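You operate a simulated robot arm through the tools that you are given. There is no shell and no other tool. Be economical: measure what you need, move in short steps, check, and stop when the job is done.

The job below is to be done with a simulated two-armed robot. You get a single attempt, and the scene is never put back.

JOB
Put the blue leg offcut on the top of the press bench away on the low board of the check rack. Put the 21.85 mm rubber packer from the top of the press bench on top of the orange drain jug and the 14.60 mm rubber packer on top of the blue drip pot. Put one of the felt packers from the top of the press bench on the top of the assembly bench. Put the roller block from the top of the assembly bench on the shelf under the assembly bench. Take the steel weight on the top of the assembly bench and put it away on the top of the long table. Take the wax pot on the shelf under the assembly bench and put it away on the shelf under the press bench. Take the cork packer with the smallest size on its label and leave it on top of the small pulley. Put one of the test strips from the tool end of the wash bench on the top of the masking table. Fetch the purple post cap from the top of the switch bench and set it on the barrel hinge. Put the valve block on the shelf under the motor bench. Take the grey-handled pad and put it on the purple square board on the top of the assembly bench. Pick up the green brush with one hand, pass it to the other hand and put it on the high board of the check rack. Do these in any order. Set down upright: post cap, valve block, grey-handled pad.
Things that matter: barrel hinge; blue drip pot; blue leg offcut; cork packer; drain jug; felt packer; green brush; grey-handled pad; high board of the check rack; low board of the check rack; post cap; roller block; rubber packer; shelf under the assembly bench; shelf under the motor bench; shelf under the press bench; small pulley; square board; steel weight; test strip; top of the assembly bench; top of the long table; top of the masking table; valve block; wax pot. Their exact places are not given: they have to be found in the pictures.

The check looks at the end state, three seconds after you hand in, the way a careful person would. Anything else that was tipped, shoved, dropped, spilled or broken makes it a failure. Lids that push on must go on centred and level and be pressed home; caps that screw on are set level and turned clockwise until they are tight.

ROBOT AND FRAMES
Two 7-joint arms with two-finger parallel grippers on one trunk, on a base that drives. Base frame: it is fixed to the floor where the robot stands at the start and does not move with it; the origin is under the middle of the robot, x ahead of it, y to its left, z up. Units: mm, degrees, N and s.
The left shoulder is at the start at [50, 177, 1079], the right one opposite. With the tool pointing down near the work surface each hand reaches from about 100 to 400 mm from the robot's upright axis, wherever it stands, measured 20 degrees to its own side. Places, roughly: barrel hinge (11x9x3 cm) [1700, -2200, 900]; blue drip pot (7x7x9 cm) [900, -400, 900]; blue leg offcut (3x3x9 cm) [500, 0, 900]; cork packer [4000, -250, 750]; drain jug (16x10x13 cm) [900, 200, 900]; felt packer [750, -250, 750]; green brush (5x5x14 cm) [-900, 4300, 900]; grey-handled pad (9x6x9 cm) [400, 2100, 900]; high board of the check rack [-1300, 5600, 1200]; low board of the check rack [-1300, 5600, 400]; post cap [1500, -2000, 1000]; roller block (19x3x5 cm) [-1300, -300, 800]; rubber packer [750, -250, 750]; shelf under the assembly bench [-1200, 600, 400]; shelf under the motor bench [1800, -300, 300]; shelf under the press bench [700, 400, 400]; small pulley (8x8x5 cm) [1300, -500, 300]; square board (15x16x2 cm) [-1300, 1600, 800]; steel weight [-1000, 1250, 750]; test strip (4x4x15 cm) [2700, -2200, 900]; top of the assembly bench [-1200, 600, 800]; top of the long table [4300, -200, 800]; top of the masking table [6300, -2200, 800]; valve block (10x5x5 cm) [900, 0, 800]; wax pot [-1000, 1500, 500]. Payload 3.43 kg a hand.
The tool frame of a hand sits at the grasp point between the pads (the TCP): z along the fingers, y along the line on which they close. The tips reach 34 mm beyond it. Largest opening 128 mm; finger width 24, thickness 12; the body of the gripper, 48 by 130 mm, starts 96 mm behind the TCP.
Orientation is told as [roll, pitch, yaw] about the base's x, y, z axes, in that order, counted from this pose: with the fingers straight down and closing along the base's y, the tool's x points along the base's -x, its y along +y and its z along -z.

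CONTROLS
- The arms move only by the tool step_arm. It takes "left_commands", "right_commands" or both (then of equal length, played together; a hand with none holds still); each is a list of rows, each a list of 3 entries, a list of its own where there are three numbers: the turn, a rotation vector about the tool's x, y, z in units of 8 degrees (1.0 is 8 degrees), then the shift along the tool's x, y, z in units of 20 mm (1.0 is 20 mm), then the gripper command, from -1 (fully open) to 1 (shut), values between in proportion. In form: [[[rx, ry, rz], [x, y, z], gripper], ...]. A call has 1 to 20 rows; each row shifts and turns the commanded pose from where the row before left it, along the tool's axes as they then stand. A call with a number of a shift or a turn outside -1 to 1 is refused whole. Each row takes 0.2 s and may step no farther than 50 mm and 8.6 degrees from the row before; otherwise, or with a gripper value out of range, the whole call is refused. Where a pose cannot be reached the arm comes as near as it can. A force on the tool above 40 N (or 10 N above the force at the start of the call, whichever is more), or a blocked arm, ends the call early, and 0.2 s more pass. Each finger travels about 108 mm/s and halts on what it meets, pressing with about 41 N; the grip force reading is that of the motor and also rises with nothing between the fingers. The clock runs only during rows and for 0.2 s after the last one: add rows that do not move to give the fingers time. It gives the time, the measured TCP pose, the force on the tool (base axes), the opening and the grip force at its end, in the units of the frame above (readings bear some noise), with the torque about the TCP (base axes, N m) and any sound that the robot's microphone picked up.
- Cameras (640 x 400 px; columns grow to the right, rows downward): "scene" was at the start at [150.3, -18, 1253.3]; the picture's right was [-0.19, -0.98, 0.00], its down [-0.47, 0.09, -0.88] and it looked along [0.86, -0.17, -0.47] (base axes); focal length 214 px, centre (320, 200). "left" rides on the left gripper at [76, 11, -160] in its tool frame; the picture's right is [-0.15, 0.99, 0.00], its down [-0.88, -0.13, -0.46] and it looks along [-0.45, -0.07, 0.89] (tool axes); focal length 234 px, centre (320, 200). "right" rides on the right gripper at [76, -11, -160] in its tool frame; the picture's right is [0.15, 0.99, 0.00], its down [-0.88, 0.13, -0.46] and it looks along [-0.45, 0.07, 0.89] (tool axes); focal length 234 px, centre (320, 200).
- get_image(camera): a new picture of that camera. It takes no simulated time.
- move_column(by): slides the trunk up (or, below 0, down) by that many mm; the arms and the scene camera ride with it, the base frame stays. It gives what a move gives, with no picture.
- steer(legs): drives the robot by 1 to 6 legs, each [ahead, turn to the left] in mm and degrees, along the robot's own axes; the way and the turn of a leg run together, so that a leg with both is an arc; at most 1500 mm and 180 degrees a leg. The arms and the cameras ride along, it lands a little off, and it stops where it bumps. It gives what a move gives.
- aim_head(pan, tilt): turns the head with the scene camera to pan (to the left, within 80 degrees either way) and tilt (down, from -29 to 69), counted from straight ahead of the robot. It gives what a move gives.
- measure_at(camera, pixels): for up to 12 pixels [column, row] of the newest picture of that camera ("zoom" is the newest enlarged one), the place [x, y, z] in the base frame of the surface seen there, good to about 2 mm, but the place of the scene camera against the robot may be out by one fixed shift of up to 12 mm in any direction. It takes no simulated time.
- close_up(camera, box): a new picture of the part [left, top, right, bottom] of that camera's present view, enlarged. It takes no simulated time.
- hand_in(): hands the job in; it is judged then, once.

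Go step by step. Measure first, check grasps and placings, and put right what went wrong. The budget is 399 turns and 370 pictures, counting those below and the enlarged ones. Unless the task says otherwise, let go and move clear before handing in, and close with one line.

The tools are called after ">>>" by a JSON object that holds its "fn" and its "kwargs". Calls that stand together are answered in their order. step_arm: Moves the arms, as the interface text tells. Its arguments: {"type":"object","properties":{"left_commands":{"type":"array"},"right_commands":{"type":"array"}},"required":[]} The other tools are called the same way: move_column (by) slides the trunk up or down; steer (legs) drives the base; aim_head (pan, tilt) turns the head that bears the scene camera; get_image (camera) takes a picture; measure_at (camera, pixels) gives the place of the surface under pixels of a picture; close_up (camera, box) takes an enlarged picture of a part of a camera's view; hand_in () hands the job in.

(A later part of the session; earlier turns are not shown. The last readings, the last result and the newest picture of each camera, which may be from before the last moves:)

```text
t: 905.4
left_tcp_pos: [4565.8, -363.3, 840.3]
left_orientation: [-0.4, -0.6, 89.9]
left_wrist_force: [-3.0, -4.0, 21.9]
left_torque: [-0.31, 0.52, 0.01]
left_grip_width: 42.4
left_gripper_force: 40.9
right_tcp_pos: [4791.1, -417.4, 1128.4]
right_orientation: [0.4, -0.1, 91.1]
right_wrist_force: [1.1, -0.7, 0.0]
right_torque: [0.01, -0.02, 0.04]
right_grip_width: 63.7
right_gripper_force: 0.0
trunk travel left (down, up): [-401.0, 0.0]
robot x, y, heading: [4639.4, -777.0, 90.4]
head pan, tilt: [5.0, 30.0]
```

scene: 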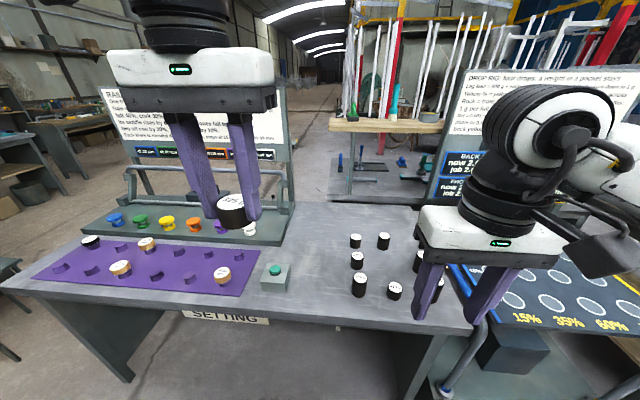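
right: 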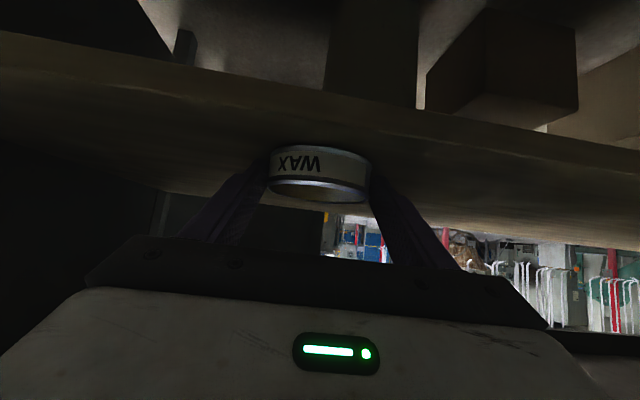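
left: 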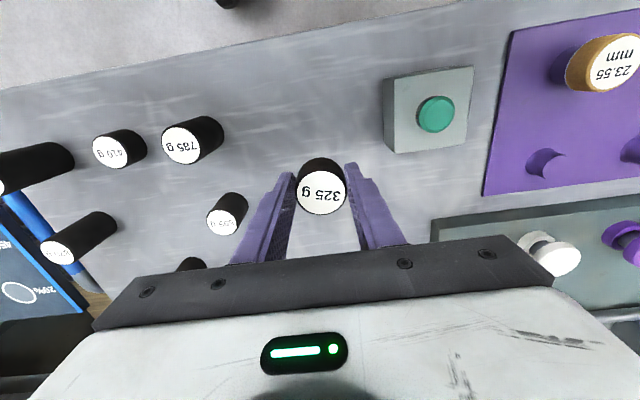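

The weight rests on the table. I release, rise and retract, then check.

>>> {"fn": "step_arm", "kwargs": {"left_commands": [[[0, 0, 0], [0, 0, -0.08], 0.3], [[0, 0, 0], [0, 0, 0], 0], [[0, 0, 0], [0, 0, 0], 0], [[0, 0, 0], [0, 0, -1], 0], [[0, 0, 0], [0, 0, -1], 0], [[0, 0, 0], [0, 0, -1], 0], [[0, 0, 0], [0, 0, -1], 0], [[0, 0, 0], [0, 0, -1], 0], [[0, 0, 0], [0, 0, -1], 0], [[0, 0, 0], [0, 0, -1], 0], [[0, 0, 0], [0, 0, -1], 0], [[0, 0, 0], [0, 0, -1], 0], [[0, 0, 0], [0, 0, -1], 0], [[0, 0, 0], [0, 0.8, -1], 0], [[0, 0, 0], [0, 0.8, -1], 0], [[0, 0, 0], [0, 0.8, -1], 0], [[0, 0, 0], [0, 0.8, -1], 0]]}}

>>> {"fn": "get_image", "kwargs": {"camera": "scene"}}

```text
t: 909.0
left_tcp_pos: [4499.4, -365.8, 1120.6]
left_orientation: [-0.4, -0.4, 89.9]
left_wrist_force: [-0.2, -0.8, 0.7]
left_torque: [-0.01, 0.0, 0.02]
left_grip_width: 64.1
left_gripper_force: 0.1
right_tcp_pos: [4790.8, -415.6, 1126.4]
right_orientation: [0.4, -0.1, 91.1]
right_wrist_force: [0.7, -0.2, -0.4]
right_torque: [0.01, 0.02, 0.0]
right_grip_width: 63.9
right_gripper_force: 0.0
trunk travel left (down, up): [-401.0, 0.0]
robot x, y, heading: [4636.6, -780.8, 90.6]
head pan, tilt: [5.0, 30.0]
```

```text
122 pictures are left
```

scene: 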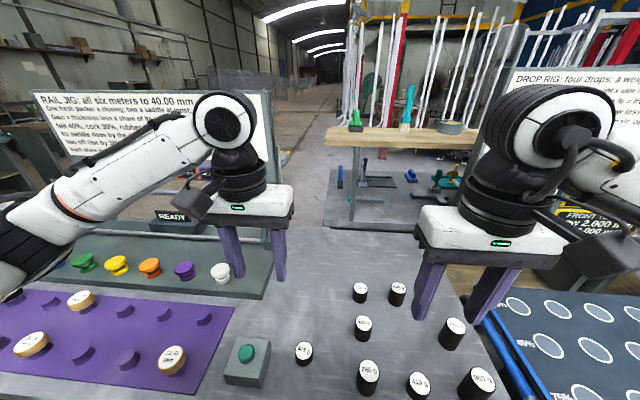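

The weight stands on the long table at (303,352). I return west for the blue offcut.

>>> {"fn": "steer", "kwargs": {"legs": [[-700, 0], [0, 89.4], [1500, 0], [1500, 0], [1500, 0], [250, 0]]}}

>>> {"fn": "steer", "kwargs": {"legs": [[0, -90], [1330, 0], [0, -90]]}}

>>> {"fn": "aim_head", "kwargs": {"pan": 5, "tilt": 35}}

>>> {"fn": "get_image", "kwargs": {"camera": "scene"}}

```text
t: 939.3
left_tcp_pos: [-562.9, -1415.2, 1119.4]
left_orientation: [-0.5, -0.3, 176.3]
left_wrist_force: [-0.7, -0.2, 0.0]
left_torque: [0.02, -0.02, 0.03]
left_grip_width: 63.8
left_gripper_force: 0.1
right_tcp_pos: [-494.3, -1127.6, 1127.2]
right_orientation: [0.3, 0.1, 177.4]
right_wrist_force: [0.7, 0.4, -0.2]
right_torque: [-0.01, -0.01, 0.01]
right_grip_width: 64.0
right_gripper_force: 0.1
trunk travel left (down, up): [-401.0, 0.0]
robot x, y, heading: [-140.4, -1302.9, 176.9]
head pan, tilt: [5.0, 30.0]
```

```text
t: 953.5
left_tcp_pos: [344.4, 131.2, 1119.4]
left_orientation: [-0.3, -0.4, -3.8]
left_wrist_force: [0.3, 0.7, -0.4]
left_torque: [-0.02, -0.02, 0.0]
left_grip_width: 64.0
left_gripper_force: 0.2
right_tcp_pos: [274.5, -155.1, 1127.6]
right_orientation: [0.5, 0.0, -2.7]
right_wrist_force: [0.3, -0.5, -0.4]
right_torque: [0.02, 0.02, -0.02]
right_grip_width: 64.2
right_gripper_force: 0.0
trunk travel left (down, up): [-401.0, 0.0]
robot x, y, heading: [-75.8, 20.5, -3.0]
head pan, tilt: [5.0, 30.0]
```

```text
t: 954.2
left_tcp_pos: [344.8, 130.7, 1119.5]
left_orientation: [-0.4, -0.3, -3.8]
left_wrist_force: [0.3, -0.3, 0.0]
left_torque: [0.02, -0.01, 0.01]
left_grip_width: 64.0
left_gripper_force: 0.0
right_tcp_pos: [275.0, -154.9, 1127.8]
right_orientation: [0.4, -0.1, -2.7]
right_wrist_force: [0.3, 0.2, 0.0]
right_torque: [0.04, 0.02, -0.01]
right_grip_width: 64.0
right_gripper_force: 0.0
trunk travel left (down, up): [-401.0, 0.0]
robot x, y, heading: [-78.1, 20.3, -3.4]
head pan, tilt: [5.0, 35.0]
```

```text
121 pictures are left
```

scene: 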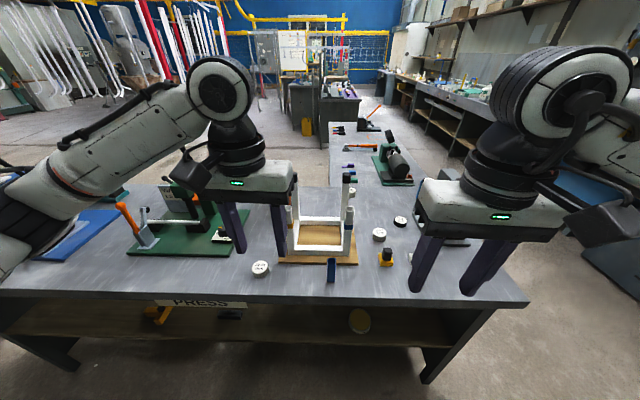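

I advance 140 mm; the left hand will take the offcut at (331,270). I measure it in the left view.

>>> {"fn": "steer", "kwargs": {"legs": [[145, 3.2]]}}

>>> {"fn": "step_arm", "kwargs": {"left_commands": [[[0, 0, 0], [0.4, -1, 0], 0], [[0, 0, 0], [0.4, -1, 0], 0], [[0, 0, 0], [0.3, -1, 0], 0], [[0, 0, 0], [0, -1, 0], 0], [[0, 0, 0], [0, -1, 0], 0], [[0, 0, 0], [0, -1, 0.5], 0], [[0, 0, 0], [0, 0, 0.5], 0], [[0, 0, 0], [0, 0, 0], 0]]}}

>>> {"fn": "get_image", "kwargs": {"camera": "left"}}

```text
t: 955.5
left_tcp_pos: [482.6, 151.3, 1119.2]
left_orientation: [-0.4, -0.4, -0.6]
left_wrist_force: [0.4, -0.3, -0.4]
left_torque: [0.0, 0.06, 0.01]
left_grip_width: 63.8
left_gripper_force: 0.1
right_tcp_pos: [428.4, -139.9, 1127.0]
right_orientation: [0.5, 0.0, 0.6]
right_wrist_force: [-0.5, -0.3, 0.5]
right_torque: [-0.03, 0.01, 0.01]
right_grip_width: 64.0
right_gripper_force: 0.0
trunk travel left (down, up): [-401.0, 0.0]
robot x, y, heading: [68.1, 13.2, 0.1]
head pan, tilt: [5.0, 35.0]
```

```text
t: 957.4
left_tcp_pos: [460.4, 30.3, 1100.3]
left_orientation: [-0.3, -0.4, -0.7]
left_wrist_force: [-0.1, 1.2, 0.2]
left_torque: [-0.01, 0.01, -0.04]
left_grip_width: 64.5
left_gripper_force: 0.0
right_tcp_pos: [429.4, -139.8, 1127.0]
right_orientation: [0.4, -0.1, 0.6]
right_wrist_force: [0.2, -0.8, 0.4]
right_torque: [0.0, -0.01, -0.02]
right_grip_width: 64.1
right_gripper_force: 0.1
trunk travel left (down, up): [-401.0, 0.0]
robot x, y, heading: [65.7, 12.8, -0.2]
head pan, tilt: [5.0, 35.0]
```

```text
120 pictures are left
```

left: 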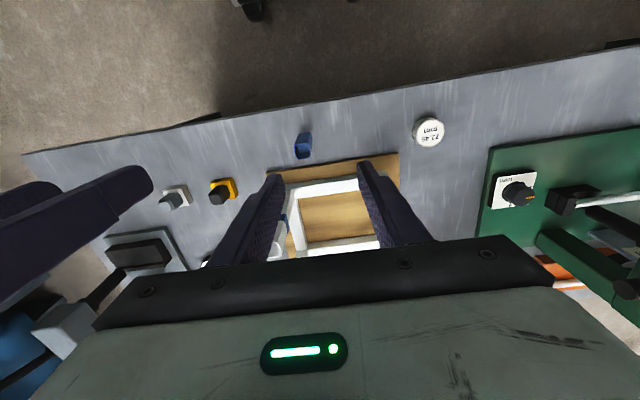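

>>> {"fn": "close_up", "kwargs": {"camera": "left", "box": [265, 115, 345, 175]}}

>>> {"fn": "measure_at", "kwargs": {"camera": "zoom", "pixels": [[300, 270], [255, 290], [350, 290], [300, 300], [300, 250], [290, 180], [240, 280], [365, 270]]}}

```text
6.67 times, centred on (305, 145) of left
```

zoom: 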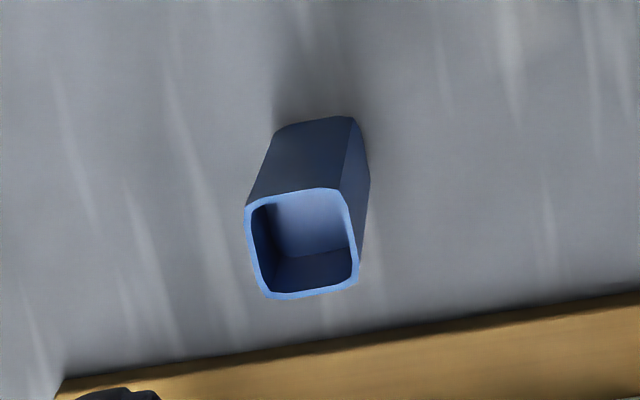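

```text
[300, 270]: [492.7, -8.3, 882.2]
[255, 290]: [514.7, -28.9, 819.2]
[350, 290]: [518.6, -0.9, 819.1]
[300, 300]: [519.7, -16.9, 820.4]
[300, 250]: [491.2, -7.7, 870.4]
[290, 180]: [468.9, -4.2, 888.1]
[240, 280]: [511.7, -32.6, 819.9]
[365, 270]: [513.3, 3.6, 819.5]
```

Offcut centre ≈ (484,-5). I move over it, go down to z≈868 and grip.

>>> {"fn": "step_arm", "kwargs": {"left_commands": [[[0, 0, 0], [-0.6, -0.9, 0], 0], [[0, 0, 0], [-0.58, -0.87, 0.6], 0], [[0, 0, 0], [0, 0, 1], 0], [[0, 0, 0], [0, 0, 1], 0], [[0, 0, 0], [0, 0, 1], 0], [[0, 0, 0], [0, 0, 1], 0], [[0, 0, 0], [0, 0, 1], 0], [[0, 0, 0], [0, 0, 1], 0], [[0, 0, 0], [0, 0, 1], 0], [[0, 0, 0], [0, 0, 1], 0], [[0, 0, 0], [0, 0, 0], 0]]}}

>>> {"fn": "get_image", "kwargs": {"camera": "left"}}

```text
t: 959.8
left_tcp_pos: [483.8, -5.3, 928.8]
left_orientation: [-0.3, -0.5, -0.6]
left_wrist_force: [-1.1, 0.2, -0.4]
left_torque: [-0.02, -0.02, -0.03]
left_grip_width: 64.0
left_gripper_force: 0.1
right_tcp_pos: [428.3, -138.7, 1127.3]
right_orientation: [0.5, -0.2, 0.7]
right_wrist_force: [-0.2, 0.0, 0.7]
right_torque: [0.03, -0.01, 0.0]
right_grip_width: 64.1
right_gripper_force: 0.1
trunk travel left (down, up): [-401.0, 0.0]
robot x, y, heading: [70.5, 13.6, 0.0]
head pan, tilt: [5.0, 35.0]
```

```text
118 pictures are left
```

left: 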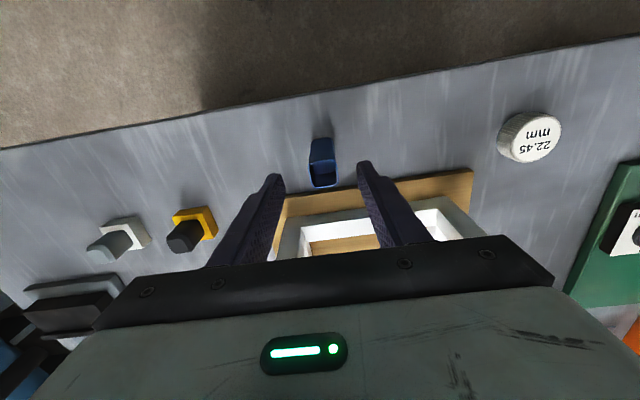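

Centred. I descend, grip and lift.

>>> {"fn": "step_arm", "kwargs": {"left_commands": [[[0, 0, 0], [0, 0, 1], 0], [[0, 0, 0], [0, 0, 1], 0], [[0, 0, 0], [0, 0, 1], 0], [[0, 0, 0], [0, 0, 0], 0], [[0, 0, 0], [0, 0, 0], 1], [[0, 0, 0], [0, 0, 0], 1], [[0, 0, 0], [0, 0, 0], 1], [[0, 0, 0], [0, 0, -1], 1], [[0, 0, 0], [0, 0, -1], 1], [[0, 0, 0], [0, 0, -1], 1], [[0, 0, 0], [0, 0, -1], 1], [[0, 0, 0], [0, 0, -1], 1], [[0, 0, 0], [0, 0, -1], 1], [[0, 0, 0], [0, 0, -1], 1], [[0, 0, 0], [0, 0, -1], 1], [[0, 0, 0], [0.3, 1, -1], 1], [[0, 0, 0], [0.3, 1, -1], 1], [[0, 0, 0], [0.3, 1, -1], 1], [[0, 0, 0], [0.3, 1, 0], 1], [[0, 0, 0], [0.3, 1, 0], 1]]}}

>>> {"fn": "get_image", "kwargs": {"camera": "left"}}

```text
t: 964.0
left_tcp_pos: [455.9, 96.1, 1088.7]
left_orientation: [-0.5, -0.5, -0.6]
left_wrist_force: [-0.3, -0.3, -1.1]
left_torque: [-0.02, 0.03, 0.07]
left_grip_width: 25.8
left_gripper_force: 40.6
right_tcp_pos: [428.7, -138.9, 1127.0]
right_orientation: [0.4, -0.1, 0.6]
right_wrist_force: [-0.7, 0.3, -0.1]
right_torque: [-0.02, -0.03, 0.0]
right_grip_width: 64.0
right_gripper_force: 0.1
trunk travel left (down, up): [-401.0, 0.0]
robot x, y, heading: [73.5, 15.8, -0.0]
head pan, tilt: [5.0, 35.0]
```

```text
117 pictures are left
```

left: 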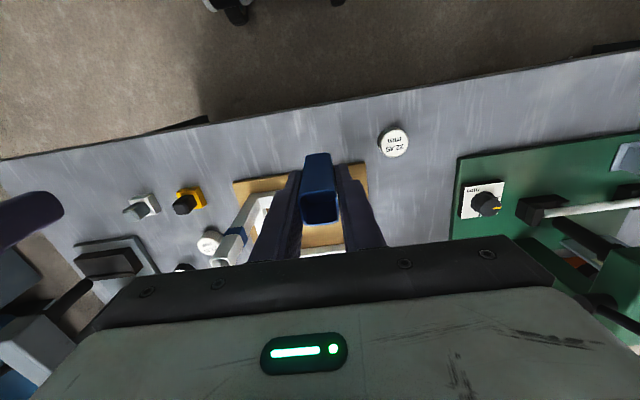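

The offcut is held. Now I drive north toward the grey-handled pad near (400,2100).

>>> {"fn": "steer", "kwargs": {"legs": [[-270, 0], [0, 90], [1500, 0]]}}

>>> {"fn": "aim_head", "kwargs": {"pan": -25, "tilt": 25}}

>>> {"fn": "get_image", "kwargs": {"camera": "scene"}}

```text
t: 976.8
left_tcp_pos: [-324.9, 1908.8, 1086.9]
left_orientation: [-0.3, -0.4, 91.2]
left_wrist_force: [0.5, -0.2, -1.1]
left_torque: [-0.01, -0.02, 0.02]
left_grip_width: 25.8
left_gripper_force: 40.7
right_tcp_pos: [-91.3, 1887.9, 1126.7]
right_orientation: [0.4, -0.1, 92.4]
right_wrist_force: [0.2, -0.8, 0.1]
right_torque: [-0.01, -0.02, 0.0]
right_grip_width: 64.0
right_gripper_force: 0.0
trunk travel left (down, up): [-401.0, 0.0]
robot x, y, heading: [-235.7, 1519.7, 92.0]
head pan, tilt: [5.0, 35.0]
```

```text
t: 977.7
left_tcp_pos: [-326.1, 1908.3, 1088.6]
left_orientation: [-0.3, -0.4, 91.2]
left_wrist_force: [0.4, 0.3, -0.7]
left_torque: [0.02, 0.03, 0.05]
left_grip_width: 25.8
left_gripper_force: 40.6
right_tcp_pos: [-90.4, 1888.6, 1127.1]
right_orientation: [0.4, -0.2, 92.3]
right_wrist_force: [0.8, 0.3, -0.9]
right_torque: [0.01, -0.01, 0.02]
right_grip_width: 64.0
right_gripper_force: 0.0
trunk travel left (down, up): [-401.0, 0.0]
robot x, y, heading: [-230.9, 1524.0, 91.9]
head pan, tilt: [-25.0, 25.0]
```

```text
116 pictures are left
```

scene: 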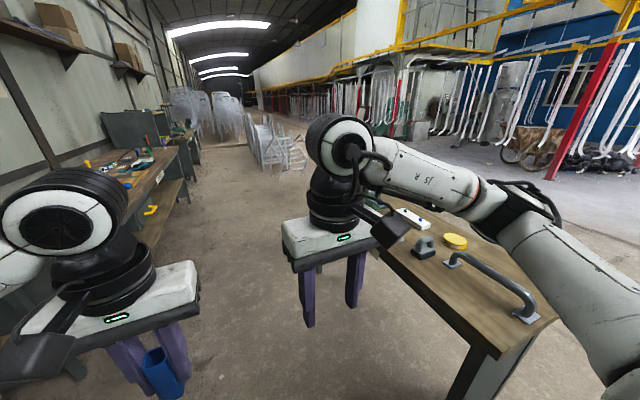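

A wooden table is at right with a grey pad at (424,245). I measure the table's edge and the things on it.

>>> {"fn": "measure_at", "kwargs": {"camera": "scene", "pixels": [[490, 350], [395, 265], [424, 250], [455, 242], [500, 285], [410, 220], [480, 260], [425, 240]]}}

>>> {"fn": "close_up", "kwargs": {"camera": "scene", "box": [370, 190, 560, 340]}}

```text
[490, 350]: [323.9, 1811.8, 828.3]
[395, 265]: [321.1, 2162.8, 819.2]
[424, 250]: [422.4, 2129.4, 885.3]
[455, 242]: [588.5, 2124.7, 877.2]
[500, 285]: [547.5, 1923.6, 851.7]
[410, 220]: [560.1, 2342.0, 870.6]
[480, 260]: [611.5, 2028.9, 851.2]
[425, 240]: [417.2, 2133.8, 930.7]
```

```text
2.67 times, centred on (465, 265) of scene
```

zoom: 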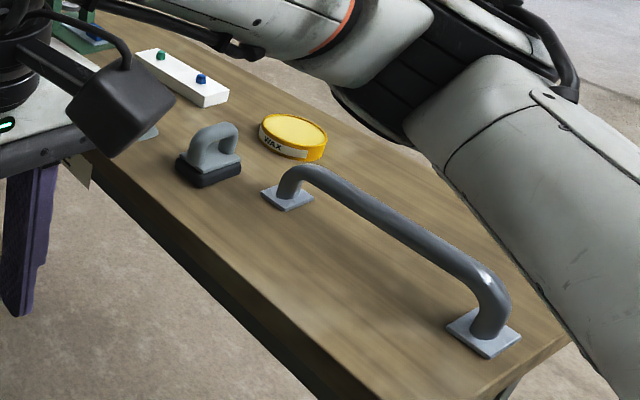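

The pad (black base, grey loop handle) is at about (420,2131), top z≈933. I drive up to face it with the right hand.

>>> {"fn": "steer", "kwargs": {"legs": [[755, 0], [0, -92], [230, 0]]}}

>>> {"fn": "get_image", "kwargs": {"camera": "right"}}

>>> {"fn": "aim_head", "kwargs": {"pan": -10, "tilt": 40}}

>>> {"fn": "get_image", "kwargs": {"camera": "scene"}}

```text
t: 987.0
left_tcp_pos: [362.7, 2361.6, 1087.0]
left_orientation: [-0.3, -0.4, -0.3]
left_wrist_force: [0.9, -0.8, -0.2]
left_torque: [0.0, 0.0, 0.0]
left_grip_width: 25.7
left_gripper_force: 41.2
right_tcp_pos: [336.5, 2127.3, 1127.0]
right_orientation: [0.5, 0.1, 1.0]
right_wrist_force: [0.6, -0.3, 0.3]
right_torque: [0.0, 0.06, 0.02]
right_grip_width: 64.0
right_gripper_force: 0.0
trunk travel left (down, up): [-401.0, 0.0]
robot x, y, heading: [-27.2, 2277.8, 0.5]
head pan, tilt: [-25.0, 25.0]
```

```text
114 pictures are left
```

right: 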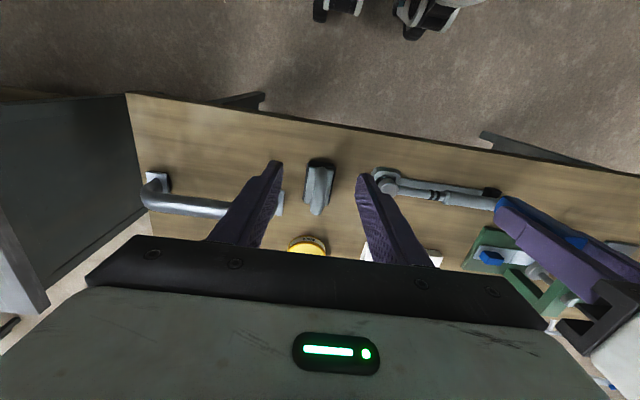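

```text
t: 987.8
left_tcp_pos: [361.0, 2360.7, 1087.6]
left_orientation: [-0.3, -0.4, -0.2]
left_wrist_force: [-0.2, 0.3, -0.8]
left_torque: [0.03, -0.02, 0.02]
left_grip_width: 25.6
left_gripper_force: 40.6
right_tcp_pos: [336.5, 2125.8, 1126.4]
right_orientation: [0.4, -0.1, 0.9]
right_wrist_force: [-0.2, 0.5, 0.3]
right_torque: [0.01, 0.01, 0.02]
right_grip_width: 63.9
right_gripper_force: 0.0
trunk travel left (down, up): [-401.0, 0.0]
robot x, y, heading: [-23.3, 2278.1, 0.5]
head pan, tilt: [-10.0, 40.0]
```

```text
113 pictures are left
```

scene: 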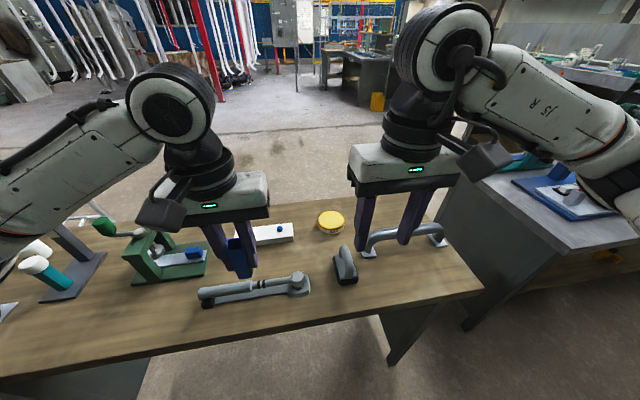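

The pad's handle runs along x, so the fingers closing along y fit. I measure it in the right view.

>>> {"fn": "close_up", "kwargs": {"camera": "right", "box": [280, 145, 360, 225]}}

>>> {"fn": "measure_at", "kwargs": {"camera": "zoom", "pixels": [[320, 200], [310, 250], [325, 150], [280, 200], [365, 200], [320, 90], [300, 330], [240, 120], [400, 130], [310, 300]]}}

```text
5.00 times, centred on (320, 185) of right
```

zoom: 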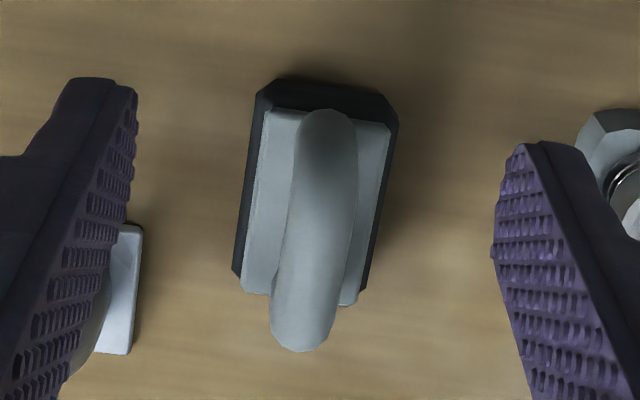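

```text
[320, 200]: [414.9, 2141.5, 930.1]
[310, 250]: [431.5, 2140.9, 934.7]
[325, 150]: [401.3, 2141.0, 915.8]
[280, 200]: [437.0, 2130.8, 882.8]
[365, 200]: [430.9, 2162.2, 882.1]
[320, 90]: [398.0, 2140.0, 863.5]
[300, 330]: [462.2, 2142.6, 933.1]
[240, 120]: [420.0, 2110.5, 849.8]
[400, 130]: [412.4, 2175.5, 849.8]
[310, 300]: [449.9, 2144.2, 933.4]
```

Handle centre (432,2141.5), top z 935. I move over it and down to TCP z≈923, grip and lift.

>>> {"fn": "step_arm", "kwargs": {"right_commands": [[[0, 0, 0], [-0.96, 0.15, 0], 0], [[0, 0, 0], [-0.96, 0.15, 0], 0], [[0, 0, 0], [-0.96, 0.15, 0], 0], [[0, 0, 0], [-0.95, 0.15, 0.2], 0], [[0, 0, 0], [-0.95, 0.15, 1], 0], [[0, 0, 0], [0, 0, 1], 0], [[0, 0, 0], [0, 0, 1], 0], [[0, 0, 0], [0, 0, 1], 0], [[0, 0, 0], [0, 0, 1], 0], [[0, 0, 0], [0, 0, 1], 0], [[0, 0, 0], [0, 0, 1], 0], [[0, 0, 0], [0, 0, 1], 0], [[0, 0, 0], [0, 0, 1], 0], [[0, 0, 0], [0, 0, 1], 0], [[0, 0, 0], [0, 0, 0], 0], [[0, 0, 0], [0, 0, 0], 1], [[0, 0, 0], [0, 0, 0], 1], [[0, 0, 0], [0, 0, 0], 1]]}}

>>> {"fn": "get_image", "kwargs": {"camera": "right"}}

```text
t: 991.6
left_tcp_pos: [360.8, 2360.7, 1087.7]
left_orientation: [-0.3, -0.3, -0.3]
left_wrist_force: [-1.4, 0.6, -0.6]
left_torque: [0.03, 0.03, -0.03]
left_grip_width: 25.7
left_gripper_force: 41.0
right_tcp_pos: [433.0, 2143.9, 923.5]
right_orientation: [0.5, -0.1, 1.0]
right_wrist_force: [0.1, -0.4, 0.5]
right_torque: [-0.01, -0.03, 0.01]
right_grip_width: 21.8
right_gripper_force: 40.8
trunk travel left (down, up): [-401.0, 0.0]
robot x, y, heading: [-21.5, 2279.6, 0.5]
head pan, tilt: [-10.0, 40.0]
```

```text
111 pictures are left
```

right: 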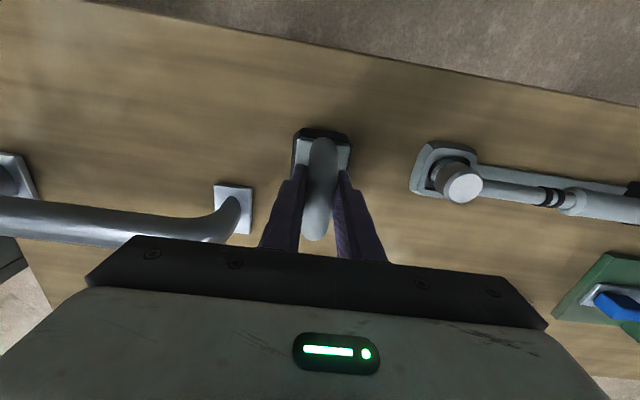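

The handle is gripped upright, but the purple board lies far back on the assembly bench; so I regrip here with the hand tilted 24° for more reach.

>>> {"fn": "step_arm", "kwargs": {"right_commands": [[[0, 0, 0], [0, 0, 0], 0.4], [[0, 0, 0], [0, 0, -0.15], 0.3], [[0, -1, 0], [0, 0, 0], 0.3], [[0, -1, 0], [0, 0, 0], 0.3], [[0, -1, 0], [0, 0, 0], 0.3], [[0, 0, 0], [0.1, 0, 0.05], 0.3], [[0, 0, 0], [0, 0, 0], 1], [[0, 0, 0], [0, 0, 0], 1], [[0, 0, 0], [0, 0, 0], 1], [[0, 0, 0], [-0.4, 0, -0.9], 1], [[0, 0, 0], [-0.4, 0, -0.9], 1], [[0, 0, 0], [0, 0, 0], 1]]}}

>>> {"fn": "get_image", "kwargs": {"camera": "right"}}

>>> {"fn": "close_up", "kwargs": {"camera": "scene", "box": [260, 150, 460, 300]}}

```text
t: 994.2
left_tcp_pos: [361.6, 2359.6, 1087.7]
left_orientation: [-0.3, -0.4, -0.3]
left_wrist_force: [0.1, -0.1, -1.2]
left_torque: [0.0, -0.01, 0.02]
left_grip_width: 25.6
left_gripper_force: 40.5
right_tcp_pos: [431.1, 2145.6, 965.8]
right_orientation: [0.4, -24.0, 0.9]
right_wrist_force: [0.3, 0.3, -0.9]
right_torque: [0.0, 0.0, -0.01]
right_grip_width: 22.2
right_gripper_force: 41.0
trunk travel left (down, up): [-401.0, 0.0]
robot x, y, heading: [-27.1, 2277.0, 0.6]
head pan, tilt: [-10.0, 40.0]
```

```text
110 pictures are left
```

right: 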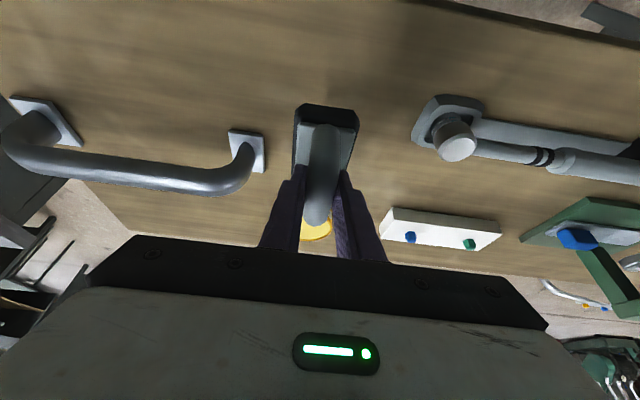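

```text
2.67 times, centred on (360, 225) of scene
```

zoom: 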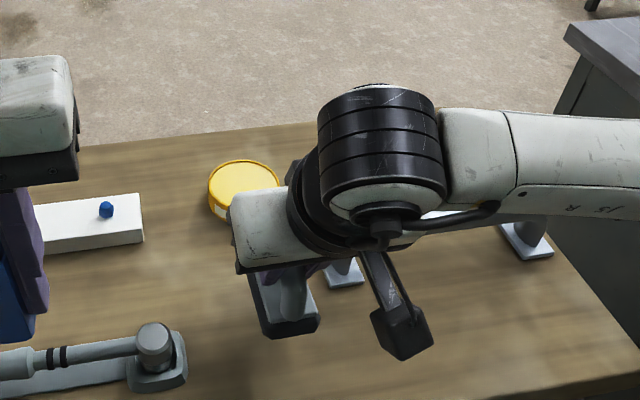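

The pad is held level with the tilted hand. I raise it and drive to the assembly bench at y≈1503.

>>> {"fn": "step_arm", "kwargs": {"right_commands": [[[0, 0, 0], [-0.407, 0, -0.914], 1], [[0, 0, 0], [-0.407, 0, -0.914], 1], [[0, 0, 0], [-0.407, 0, -0.914], 1], [[0, 0, 0], [-0.407, 0, -0.914], 1], [[0, 0, 0], [-0.407, 0, -0.914], 1], [[0, 0, 0], [-0.407, 0, -0.914], 1], [[0, 0, 0], [-0.407, 0, -0.914], 1], [[0, 0, 0], [0, 0, 0], 1]]}}

>>> {"fn": "steer", "kwargs": {"legs": [[-250, 0], [0, -90.5], [775, 0], [0, -90], [150, 0]]}}

>>> {"fn": "aim_head", "kwargs": {"pan": -10, "tilt": 32}}

>>> {"fn": "get_image", "kwargs": {"camera": "scene"}}

```text
t: 996.0
left_tcp_pos: [360.9, 2361.2, 1086.9]
left_orientation: [-0.2, -0.4, -0.2]
left_wrist_force: [-0.2, 0.8, -1.0]
left_torque: [-0.03, -0.03, 0.0]
left_grip_width: 25.9
left_gripper_force: 40.9
right_tcp_pos: [430.4, 2142.6, 1105.3]
right_orientation: [0.3, -24.1, 0.9]
right_wrist_force: [0.5, 0.0, -1.4]
right_torque: [0.03, 0.03, 0.01]
right_grip_width: 22.0
right_gripper_force: 41.1
trunk travel left (down, up): [-401.0, 0.0]
robot x, y, heading: [-22.9, 2277.5, 0.4]
head pan, tilt: [-10.0, 40.0]
```

```text
t: 1010.2
left_tcp_pos: [-811.8, 1416.6, 1087.0]
left_orientation: [-0.4, -0.4, -179.8]
left_wrist_force: [-0.1, 0.9, -0.8]
left_torque: [-0.03, -0.01, 0.01]
left_grip_width: 25.6
left_gripper_force: 41.0
right_tcp_pos: [-881.5, 1633.7, 1103.5]
right_orientation: [0.4, -24.0, -178.7]
right_wrist_force: [-0.4, 0.1, -0.8]
right_torque: [-0.01, -0.01, -0.01]
right_grip_width: 21.8
right_gripper_force: 40.7
trunk travel left (down, up): [-401.0, 0.0]
robot x, y, heading: [-422.3, 1500.6, -179.0]
head pan, tilt: [-10.0, 40.0]
```

```text
t: 1010.9
left_tcp_pos: [-811.6, 1418.2, 1087.0]
left_orientation: [-0.4, -0.5, -179.6]
left_wrist_force: [-0.3, 0.0, -1.5]
left_torque: [-0.04, 0.0, 0.03]
left_grip_width: 26.1
left_gripper_force: 40.9
right_tcp_pos: [-882.5, 1633.0, 1105.3]
right_orientation: [0.4, -24.0, -178.8]
right_wrist_force: [1.1, -0.2, -1.3]
right_torque: [0.01, -0.02, 0.01]
right_grip_width: 21.7
right_gripper_force: 41.2
trunk travel left (down, up): [-401.0, 0.0]
robot x, y, heading: [-422.9, 1501.5, -179.4]
head pan, tilt: [-10.0, 32.0]
```

```text
108 pictures are left
```

scene: 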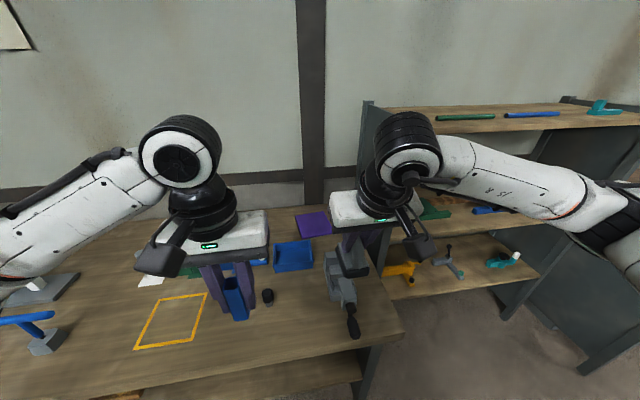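

A shelving rack stands right of the bench; I must watch the right elbow. I measure it, the rack and the purple board.

>>> {"fn": "measure_at", "kwargs": {"camera": "scene", "pixels": [[600, 185], [560, 180], [625, 225], [480, 130], [400, 115], [560, 128], [520, 215], [312, 222], [330, 233], [300, 236], [305, 213], [345, 270]]}}

```text
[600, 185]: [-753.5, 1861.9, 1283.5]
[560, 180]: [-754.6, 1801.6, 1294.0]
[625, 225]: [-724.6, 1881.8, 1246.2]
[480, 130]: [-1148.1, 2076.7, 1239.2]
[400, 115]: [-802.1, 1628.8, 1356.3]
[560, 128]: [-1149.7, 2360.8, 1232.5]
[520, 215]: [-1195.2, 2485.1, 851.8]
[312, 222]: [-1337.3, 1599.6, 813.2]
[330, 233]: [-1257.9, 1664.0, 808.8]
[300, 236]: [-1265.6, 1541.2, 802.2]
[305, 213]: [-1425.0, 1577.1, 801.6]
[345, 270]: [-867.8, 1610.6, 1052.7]
```

The board lies at x≈-1265…-1420, y≈1560…1680, z 813. With the arm nearly stretched I should just reach its near half. I drive the last 160 mm in and extend over it.

>>> {"fn": "steer", "kwargs": {"legs": [[162, -0.6]]}}

>>> {"fn": "step_arm", "kwargs": {"right_commands": [[[0, 0, 0], [-0.914, 0.1, 0.407], 1], [[0, 0, 0], [-0.914, 0.1, 0.407], 1], [[0, 0, 0], [-0.914, 0.1, 0.407], 1], [[0, 0, 0], [-0.914, 0.1, 0.407], 1], [[0, 0, 0], [-0.914, 0.1, 0.407], 1], [[0, 0, 0], [-0.914, 0, 0.407], 1], [[0, 0, 0], [-0.914, 0, 0.407], 1], [[0, 0, 0], [-0.914, 0, 0.407], 1], [[0, 0, 0], [-0.914, 0, 0.407], 1], [[0, 0, 0], [-0.5, 0, 0.6], 1], [[0, 0, 0], [-0.5, 0, 0.6], 1], [[0, 0, 0], [-0.5, 0, 0.6], 1], [[0, 0, 0], [-0.5, 0, 0.6], 1], [[0, 0, 0], [0, 0, 0], 1]]}}

>>> {"fn": "get_image", "kwargs": {"camera": "right"}}

>>> {"fn": "get_image", "kwargs": {"camera": "scene"}}

```text
t: 1012.3
left_tcp_pos: [-973.6, 1419.0, 1087.3]
left_orientation: [-0.3, -0.4, 179.7]
left_wrist_force: [-1.1, 0.0, -0.8]
left_torque: [0.02, -0.03, 0.01]
left_grip_width: 25.7
left_gripper_force: 41.0
right_tcp_pos: [-1041.3, 1636.9, 1105.4]
right_orientation: [0.5, -24.0, -179.3]
right_wrist_force: [0.2, -0.3, -0.6]
right_torque: [-0.02, 0.0, 0.0]
right_grip_width: 21.9
right_gripper_force: 40.8
trunk travel left (down, up): [-401.0, 0.0]
robot x, y, heading: [-586.0, 1499.4, -179.7]
head pan, tilt: [-10.0, 32.0]
```

```text
t: 1015.3
left_tcp_pos: [-972.6, 1418.1, 1088.0]
left_orientation: [-0.2, -0.6, 179.7]
left_wrist_force: [0.3, 0.8, -0.8]
left_torque: [-0.03, 0.01, 0.0]
left_grip_width: 25.7
left_gripper_force: 41.2
right_tcp_pos: [-1276.9, 1623.8, 1077.3]
right_orientation: [0.5, -24.1, -179.2]
right_wrist_force: [0.2, -0.3, -1.0]
right_torque: [0.01, -0.05, -0.03]
right_grip_width: 21.6
right_gripper_force: 40.7
trunk travel left (down, up): [-401.0, 0.0]
robot x, y, heading: [-581.8, 1499.6, -179.6]
head pan, tilt: [-10.0, 32.0]
```

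```text
107 pictures are left
```

right: 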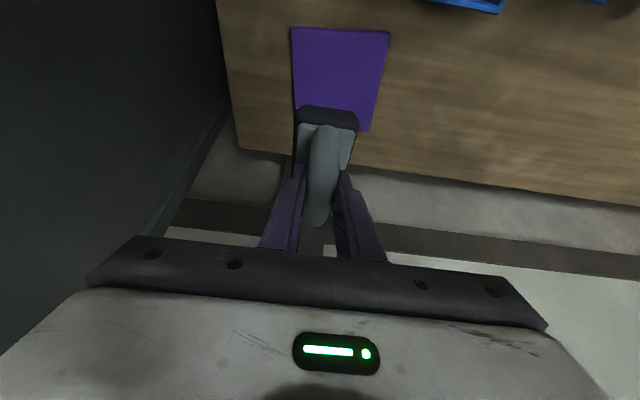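

```text
106 pictures are left
```

scene: 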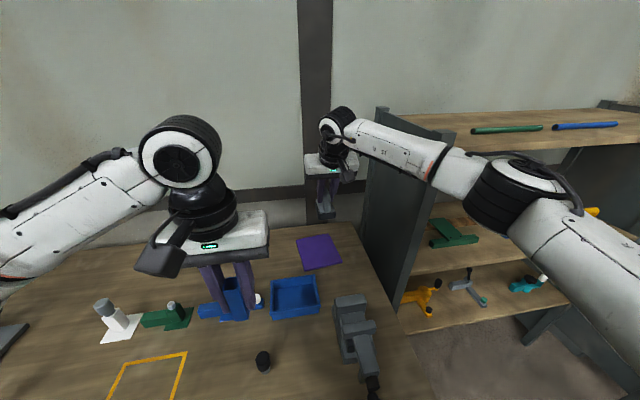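

It reaches. I measure the board's edges and the rack panel's front edge.

>>> {"fn": "measure_at", "kwargs": {"camera": "right", "pixels": [[300, 40], [380, 45], [370, 120], [298, 95], [340, 70], [310, 32], [365, 128]]}}

>>> {"fn": "measure_at", "kwargs": {"camera": "scene", "pixels": [[430, 250], [400, 300], [455, 135], [460, 165], [500, 190], [440, 140], [395, 125]]}}

```text
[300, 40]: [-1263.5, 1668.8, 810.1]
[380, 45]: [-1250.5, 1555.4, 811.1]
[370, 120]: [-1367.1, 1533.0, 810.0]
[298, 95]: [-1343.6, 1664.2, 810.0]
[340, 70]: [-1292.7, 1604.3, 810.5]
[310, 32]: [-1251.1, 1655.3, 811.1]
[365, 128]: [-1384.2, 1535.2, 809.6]
```

```text
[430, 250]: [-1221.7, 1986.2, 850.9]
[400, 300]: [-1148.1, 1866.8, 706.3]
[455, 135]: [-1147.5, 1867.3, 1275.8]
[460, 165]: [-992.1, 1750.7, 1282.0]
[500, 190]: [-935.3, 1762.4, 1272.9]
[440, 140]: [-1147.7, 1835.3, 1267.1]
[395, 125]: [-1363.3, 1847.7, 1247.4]
```

The board spans x -1248…-1400, y 1540…1675, z 810. I lower the pad toward (-1305,1607).

>>> {"fn": "step_arm", "kwargs": {"right_commands": [[[0, 0, 0], [-0.6, 0.4, 0.3], 1], [[0, 0, 0], [-0.6, 0.4, 0.3], 1], [[0, 0, 0], [0.4, 0.05, 0.91], 1], [[0, 0, 0], [0.4, 0, 0.91], 1], [[0, 0, 0], [0.4, 0, 0.91], 1], [[0, 0, 0], [0.4, 0, 0.91], 1], [[0, 0, 0], [0.4, 0, 0.91], 1], [[0, 0, 0], [0.4, 0, 0.91], 1], [[0, 0, 0], [0.4, 0, 0.91], 1], [[0, 0, 0], [0.3, 0, 0.7], 1], [[0, 0, 0], [0, 0, 0], 1]]}}

>>> {"fn": "get_image", "kwargs": {"camera": "right"}}

>>> {"fn": "get_image", "kwargs": {"camera": "scene"}}

```text
t: 1017.7
left_tcp_pos: [-972.8, 1419.5, 1087.1]
left_orientation: [-0.3, -0.4, 179.7]
left_wrist_force: [-1.0, -0.5, -0.9]
left_torque: [-0.01, 0.01, 0.03]
left_grip_width: 25.7
left_gripper_force: 40.9
right_tcp_pos: [-1304.1, 1605.7, 922.3]
right_orientation: [0.4, -24.1, -179.4]
right_wrist_force: [0.2, -0.1, -0.4]
right_torque: [0.01, -0.01, 0.03]
right_grip_width: 21.8
right_gripper_force: 41.3
trunk travel left (down, up): [-401.0, 0.0]
robot x, y, heading: [-585.2, 1500.2, -179.5]
head pan, tilt: [-10.0, 32.0]
```

```text
105 pictures are left
```

right: 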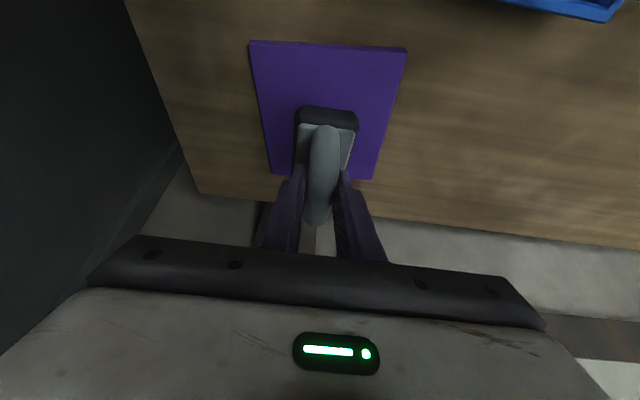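

```text
104 pictures are left
```

scene: 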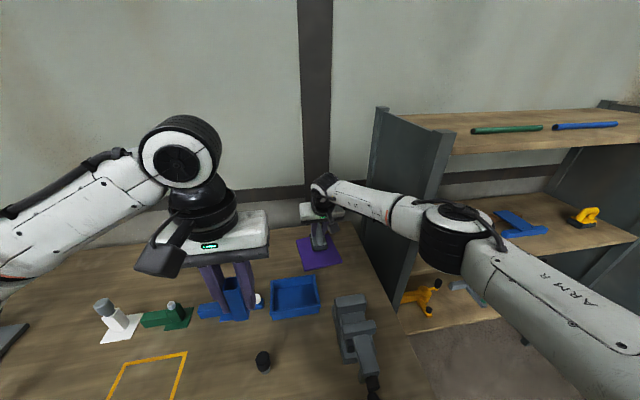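

The pad hovers over the board's middle. I lower 30 mm, then creep to contact.

>>> {"fn": "step_arm", "kwargs": {"right_commands": [[[0, 0, 0], [0.2, 0, 0.46], 1], [[0, 0, 0], [0.2, 0, 0.46], 1], [[0, 0, 0], [0.2, 0, 0.46], 1], [[0, 0, 0], [0, 0, 0], 1]]}}

>>> {"fn": "step_arm", "kwargs": {"right_commands": [[[0, 0, 0], [0.06, 0, 0.14], 1], [[0, 0, 0], [0, 0, 0], 1]]}}

```text
t: 1018.7
left_tcp_pos: [-972.8, 1419.3, 1086.6]
left_orientation: [-0.3, -0.5, 179.7]
left_wrist_force: [0.1, -0.9, -1.0]
left_torque: [-0.03, 0.02, -0.02]
left_grip_width: 25.6
left_gripper_force: 41.0
right_tcp_pos: [-1304.5, 1604.7, 893.1]
right_orientation: [0.4, -24.1, -179.3]
right_wrist_force: [-0.6, 0.3, -1.1]
right_torque: [0.02, -0.01, -0.03]
right_grip_width: 21.9
right_gripper_force: 41.1
trunk travel left (down, up): [-401.0, 0.0]
robot x, y, heading: [-585.5, 1499.2, -179.9]
head pan, tilt: [-10.0, 32.0]
```

```text
t: 1019.3
left_tcp_pos: [-972.6, 1419.0, 1088.0]
left_orientation: [-0.4, -0.4, 179.7]
left_wrist_force: [0.9, -0.5, -1.0]
left_torque: [-0.01, 0.03, -0.01]
left_grip_width: 25.8
left_gripper_force: 41.0
right_tcp_pos: [-1303.9, 1604.9, 888.3]
right_orientation: [0.4, -24.1, -179.3]
right_wrist_force: [0.2, 0.5, -0.6]
right_torque: [0.03, 0.01, 0.0]
right_grip_width: 21.6
right_gripper_force: 40.9
trunk travel left (down, up): [-401.0, 0.0]
robot x, y, heading: [-583.4, 1501.6, -179.6]
head pan, tilt: [-10.0, 32.0]
```

>>> {"fn": "step_arm", "kwargs": {"right_commands": [[[0, 0, 0], [0.05, 0, 0.11], 1], [[0, 0, 0], [0, 0, 0], 1]]}}

>>> {"fn": "step_arm", "kwargs": {"right_commands": [[[0, 0, 0], [0.04, 0, 0.09], 1], [[0, 0, 0], [0, 0, 0], 1]]}}

```text
t: 1019.9
left_tcp_pos: [-972.5, 1419.3, 1087.6]
left_orientation: [-0.3, -0.6, 179.7]
left_wrist_force: [0.3, 0.1, -1.0]
left_torque: [-0.03, 0.03, 0.02]
left_grip_width: 25.7
left_gripper_force: 41.3
right_tcp_pos: [-1304.5, 1603.6, 886.7]
right_orientation: [0.4, -24.1, -179.2]
right_wrist_force: [0.1, -0.2, -1.4]
right_torque: [0.02, -0.03, 0.0]
right_grip_width: 21.7
right_gripper_force: 41.1
trunk travel left (down, up): [-401.0, 0.0]
robot x, y, heading: [-581.9, 1500.5, -179.8]
head pan, tilt: [-10.0, 32.0]
```

```text
t: 1020.5
left_tcp_pos: [-973.3, 1419.7, 1088.3]
left_orientation: [-0.3, -0.4, 179.8]
left_wrist_force: [0.4, -0.3, -1.5]
left_torque: [-0.03, 0.02, -0.01]
left_grip_width: 25.7
left_gripper_force: 40.6
right_tcp_pos: [-1305.6, 1603.8, 885.5]
right_orientation: [0.5, -24.1, -179.3]
right_wrist_force: [-0.4, -0.3, 4.0]
right_torque: [-0.15, 0.08, -0.01]
right_grip_width: 21.9
right_gripper_force: 41.1
trunk travel left (down, up): [-401.0, 0.0]
robot x, y, heading: [-584.0, 1499.7, -179.5]
head pan, tilt: [-10.0, 32.0]
```

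Contact (4 N). I open and withdraw back and up along the tool axis.

>>> {"fn": "step_arm", "kwargs": {"right_commands": [[[0, 0, 0], [0, 0, 0], 0.5], [[0, 0, 0], [0, 0, 0], 0.3], [[0, 0, 0], [0, 0, 0], 0.2], [[0, 0, 0], [0, 0, -0.5], 0.2], [[0, 0, 0], [0, 0, -1], 0.2], [[0, 0, 0], [0, 0, -1], 0.2], [[0, 0, 0], [0, 0, -1], 0.2], [[0, 0, 0], [0, 0, -1], 0.2], [[0, 0, 0], [0, 0, -1], 0.2], [[0, 0, 0], [0, 0, -1], 0.2], [[0, 0, 0], [0, 0, -1], 0.2], [[0, 0, 0], [0, 0, -1], 0.2], [[0, 1, 0], [0, 0, -0.5], 0.2], [[0, 1, 0], [0, 0, -0.5], 0.2], [[0, 1, 0], [0, 0, -0.5], 0.2], [[0, 0, 0], [0, 0, 0], 0.2]]}}

>>> {"fn": "get_image", "kwargs": {"camera": "scene"}}

>>> {"fn": "close_up", "kwargs": {"camera": "scene", "box": [260, 200, 400, 300]}}

```text
t: 1023.9
left_tcp_pos: [-971.5, 1419.6, 1087.6]
left_orientation: [-0.2, -0.4, 179.6]
left_wrist_force: [-0.5, 0.1, -0.3]
left_torque: [-0.02, -0.01, -0.02]
left_grip_width: 25.3
left_gripper_force: 41.1
right_tcp_pos: [-1226.8, 1607.1, 1066.7]
right_orientation: [0.5, 0.0, -179.1]
right_wrist_force: [0.4, 0.4, -0.2]
right_torque: [-0.02, 0.0, -0.03]
right_grip_width: 51.2
right_gripper_force: 0.1
trunk travel left (down, up): [-401.0, 0.0]
robot x, y, heading: [-588.8, 1498.7, -179.6]
head pan, tilt: [-10.0, 32.0]
```

```text
103 pictures are left
```

scene: 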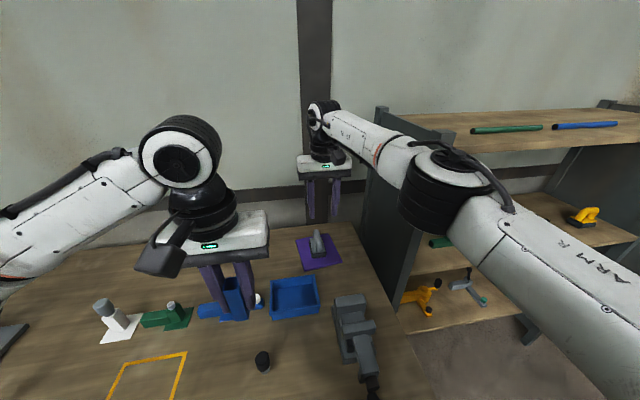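

```text
4.00 times, centred on (330, 250) of scene
```

zoom: 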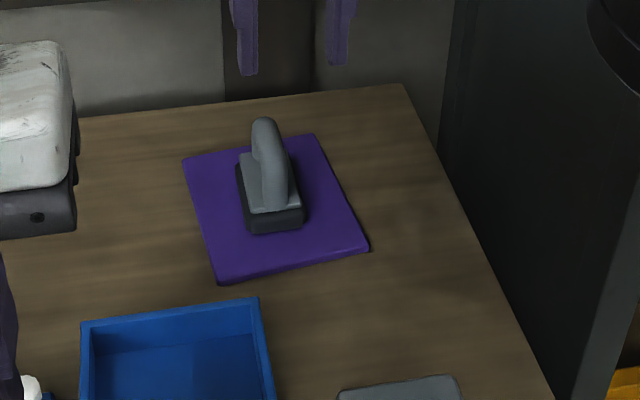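

The pad stands upright on the purple board. I retract the right arm, back off, and drive north toward the check rack.

>>> {"fn": "step_arm", "kwargs": {"right_commands": [[[0, 0, 0], [1, 0, -0.3], 0], [[0, 0, 0], [1, 0, -0.3], 0], [[0, 0, 0], [1, 0, -0.3], 0], [[0, 0, 0], [1, 0, -0.3], 0], [[0, 0, 0], [1, 0, -0.3], 0], [[0, 0, 0], [1, 0, -0.3], 0], [[0, 0, 0], [1, 0, -0.3], 0], [[0, 0, 0], [1, 0, -0.3], 0], [[0, 0, 0], [1, 0, 0], 0], [[0, 0, 0], [1, 0, 0], 0], [[0, 0, 0], [1, 0, 0], 0], [[0, 0, 0], [1, 0, 0], 0]]}}

>>> {"fn": "steer", "kwargs": {"legs": [[-400, 0], [0, -90.3], [1500, 0]]}}

>>> {"fn": "aim_head", "kwargs": {"pan": 15, "tilt": 18}}

>>> {"fn": "get_image", "kwargs": {"camera": "scene"}}

```text
t: 1026.5
left_tcp_pos: [-973.8, 1418.7, 1087.9]
left_orientation: [-0.3, -0.5, 179.7]
left_wrist_force: [-0.3, -1.3, -0.8]
left_torque: [0.01, 0.03, -0.03]
left_grip_width: 25.9
left_gripper_force: 40.6
right_tcp_pos: [-987.1, 1610.0, 1115.0]
right_orientation: [0.4, -0.1, -179.1]
right_wrist_force: [-0.1, -0.1, 0.0]
right_torque: [0.02, -0.01, 0.0]
right_grip_width: 64.1
right_gripper_force: 0.1
trunk travel left (down, up): [-401.0, 0.0]
robot x, y, heading: [-586.1, 1499.3, -179.6]
head pan, tilt: [-10.0, 32.0]
```

```text
t: 1039.8
left_tcp_pos: [-276.1, 3372.5, 1087.8]
left_orientation: [-0.3, -0.4, 89.9]
left_wrist_force: [-0.3, 0.7, -0.9]
left_torque: [0.02, 0.01, -0.01]
left_grip_width: 25.7
left_gripper_force: 40.4
right_tcp_pos: [-83.7, 3385.8, 1115.9]
right_orientation: [0.3, -0.2, 91.1]
right_wrist_force: [-0.3, -0.1, -0.7]
right_torque: [-0.01, 0.01, 0.0]
right_grip_width: 64.0
right_gripper_force: 0.1
trunk travel left (down, up): [-401.0, 0.0]
robot x, y, heading: [-194.9, 2978.7, 90.6]
head pan, tilt: [-10.0, 32.0]
```

```text
t: 1040.7
left_tcp_pos: [-276.9, 3371.5, 1086.9]
left_orientation: [-0.3, -0.5, 89.9]
left_wrist_force: [-0.1, -1.0, -0.4]
left_torque: [0.05, 0.0, 0.05]
left_grip_width: 25.7
left_gripper_force: 40.8
right_tcp_pos: [-84.0, 3386.0, 1116.3]
right_orientation: [0.4, -0.1, 91.1]
right_wrist_force: [-0.4, -0.1, -0.9]
right_torque: [0.0, -0.02, -0.03]
right_grip_width: 63.9
right_gripper_force: 0.0
trunk travel left (down, up): [-401.0, 0.0]
robot x, y, heading: [-191.4, 2982.8, 90.4]
head pan, tilt: [15.0, 18.0]
```

```text
101 pictures are left
```

scene: 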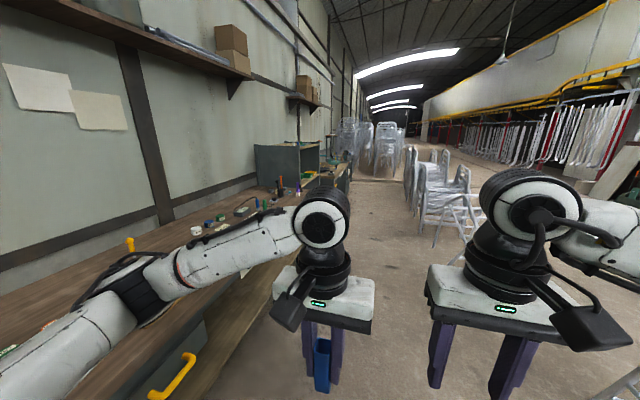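

The lane ahead is free between the bench and the stacked chairs. I go on 1200 mm and look left for the brush.

>>> {"fn": "measure_at", "kwargs": {"camera": "scene", "pixels": [[430, 230], [420, 200], [375, 175], [300, 190], [285, 190], [250, 280], [340, 170]]}}

>>> {"fn": "steer", "kwargs": {"legs": [[1200, 0]]}}

>>> {"fn": "aim_head", "kwargs": {"pan": 60, "tilt": 25}}

>>> {"fn": "get_image", "kwargs": {"camera": "scene"}}

```text
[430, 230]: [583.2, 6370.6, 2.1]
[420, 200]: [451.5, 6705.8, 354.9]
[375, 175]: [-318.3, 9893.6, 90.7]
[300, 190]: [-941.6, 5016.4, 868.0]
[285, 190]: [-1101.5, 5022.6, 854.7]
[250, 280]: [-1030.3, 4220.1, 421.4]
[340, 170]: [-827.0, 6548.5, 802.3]
```

```text
t: 1046.8
left_tcp_pos: [-271.5, 4575.7, 1087.7]
left_orientation: [-0.3, -0.4, 89.0]
left_wrist_force: [-0.1, -0.4, -0.5]
left_torque: [-0.02, 0.02, 0.0]
left_grip_width: 25.8
left_gripper_force: 40.8
right_tcp_pos: [-79.3, 4587.4, 1116.3]
right_orientation: [0.3, -0.1, 90.2]
right_wrist_force: [-0.6, -0.2, -0.3]
right_torque: [-0.01, 0.04, -0.02]
right_grip_width: 63.9
right_gripper_force: 0.1
trunk travel left (down, up): [-401.0, 0.0]
robot x, y, heading: [-194.2, 4186.8, 89.6]
head pan, tilt: [15.0, 18.0]
```

```text
t: 1047.9
left_tcp_pos: [-272.5, 4574.9, 1088.4]
left_orientation: [-0.3, -0.6, 89.0]
left_wrist_force: [0.3, -0.1, 0.8]
left_torque: [-0.01, -0.01, -0.02]
left_grip_width: 25.6
left_gripper_force: 41.0
right_tcp_pos: [-79.7, 4587.1, 1116.4]
right_orientation: [0.4, -0.1, 90.2]
right_wrist_force: [0.7, -0.1, 0.1]
right_torque: [0.0, 0.02, 0.0]
right_grip_width: 63.9
right_gripper_force: 0.0
trunk travel left (down, up): [-401.0, 0.0]
robot x, y, heading: [-193.2, 4184.2, 89.9]
head pan, tilt: [60.0, 25.0]
```

```text
100 pictures are left
```

scene: 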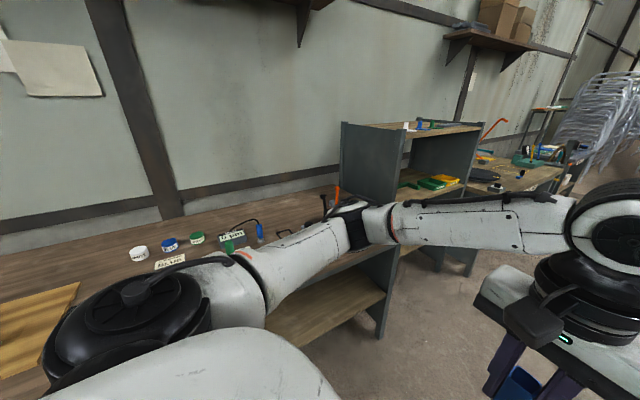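

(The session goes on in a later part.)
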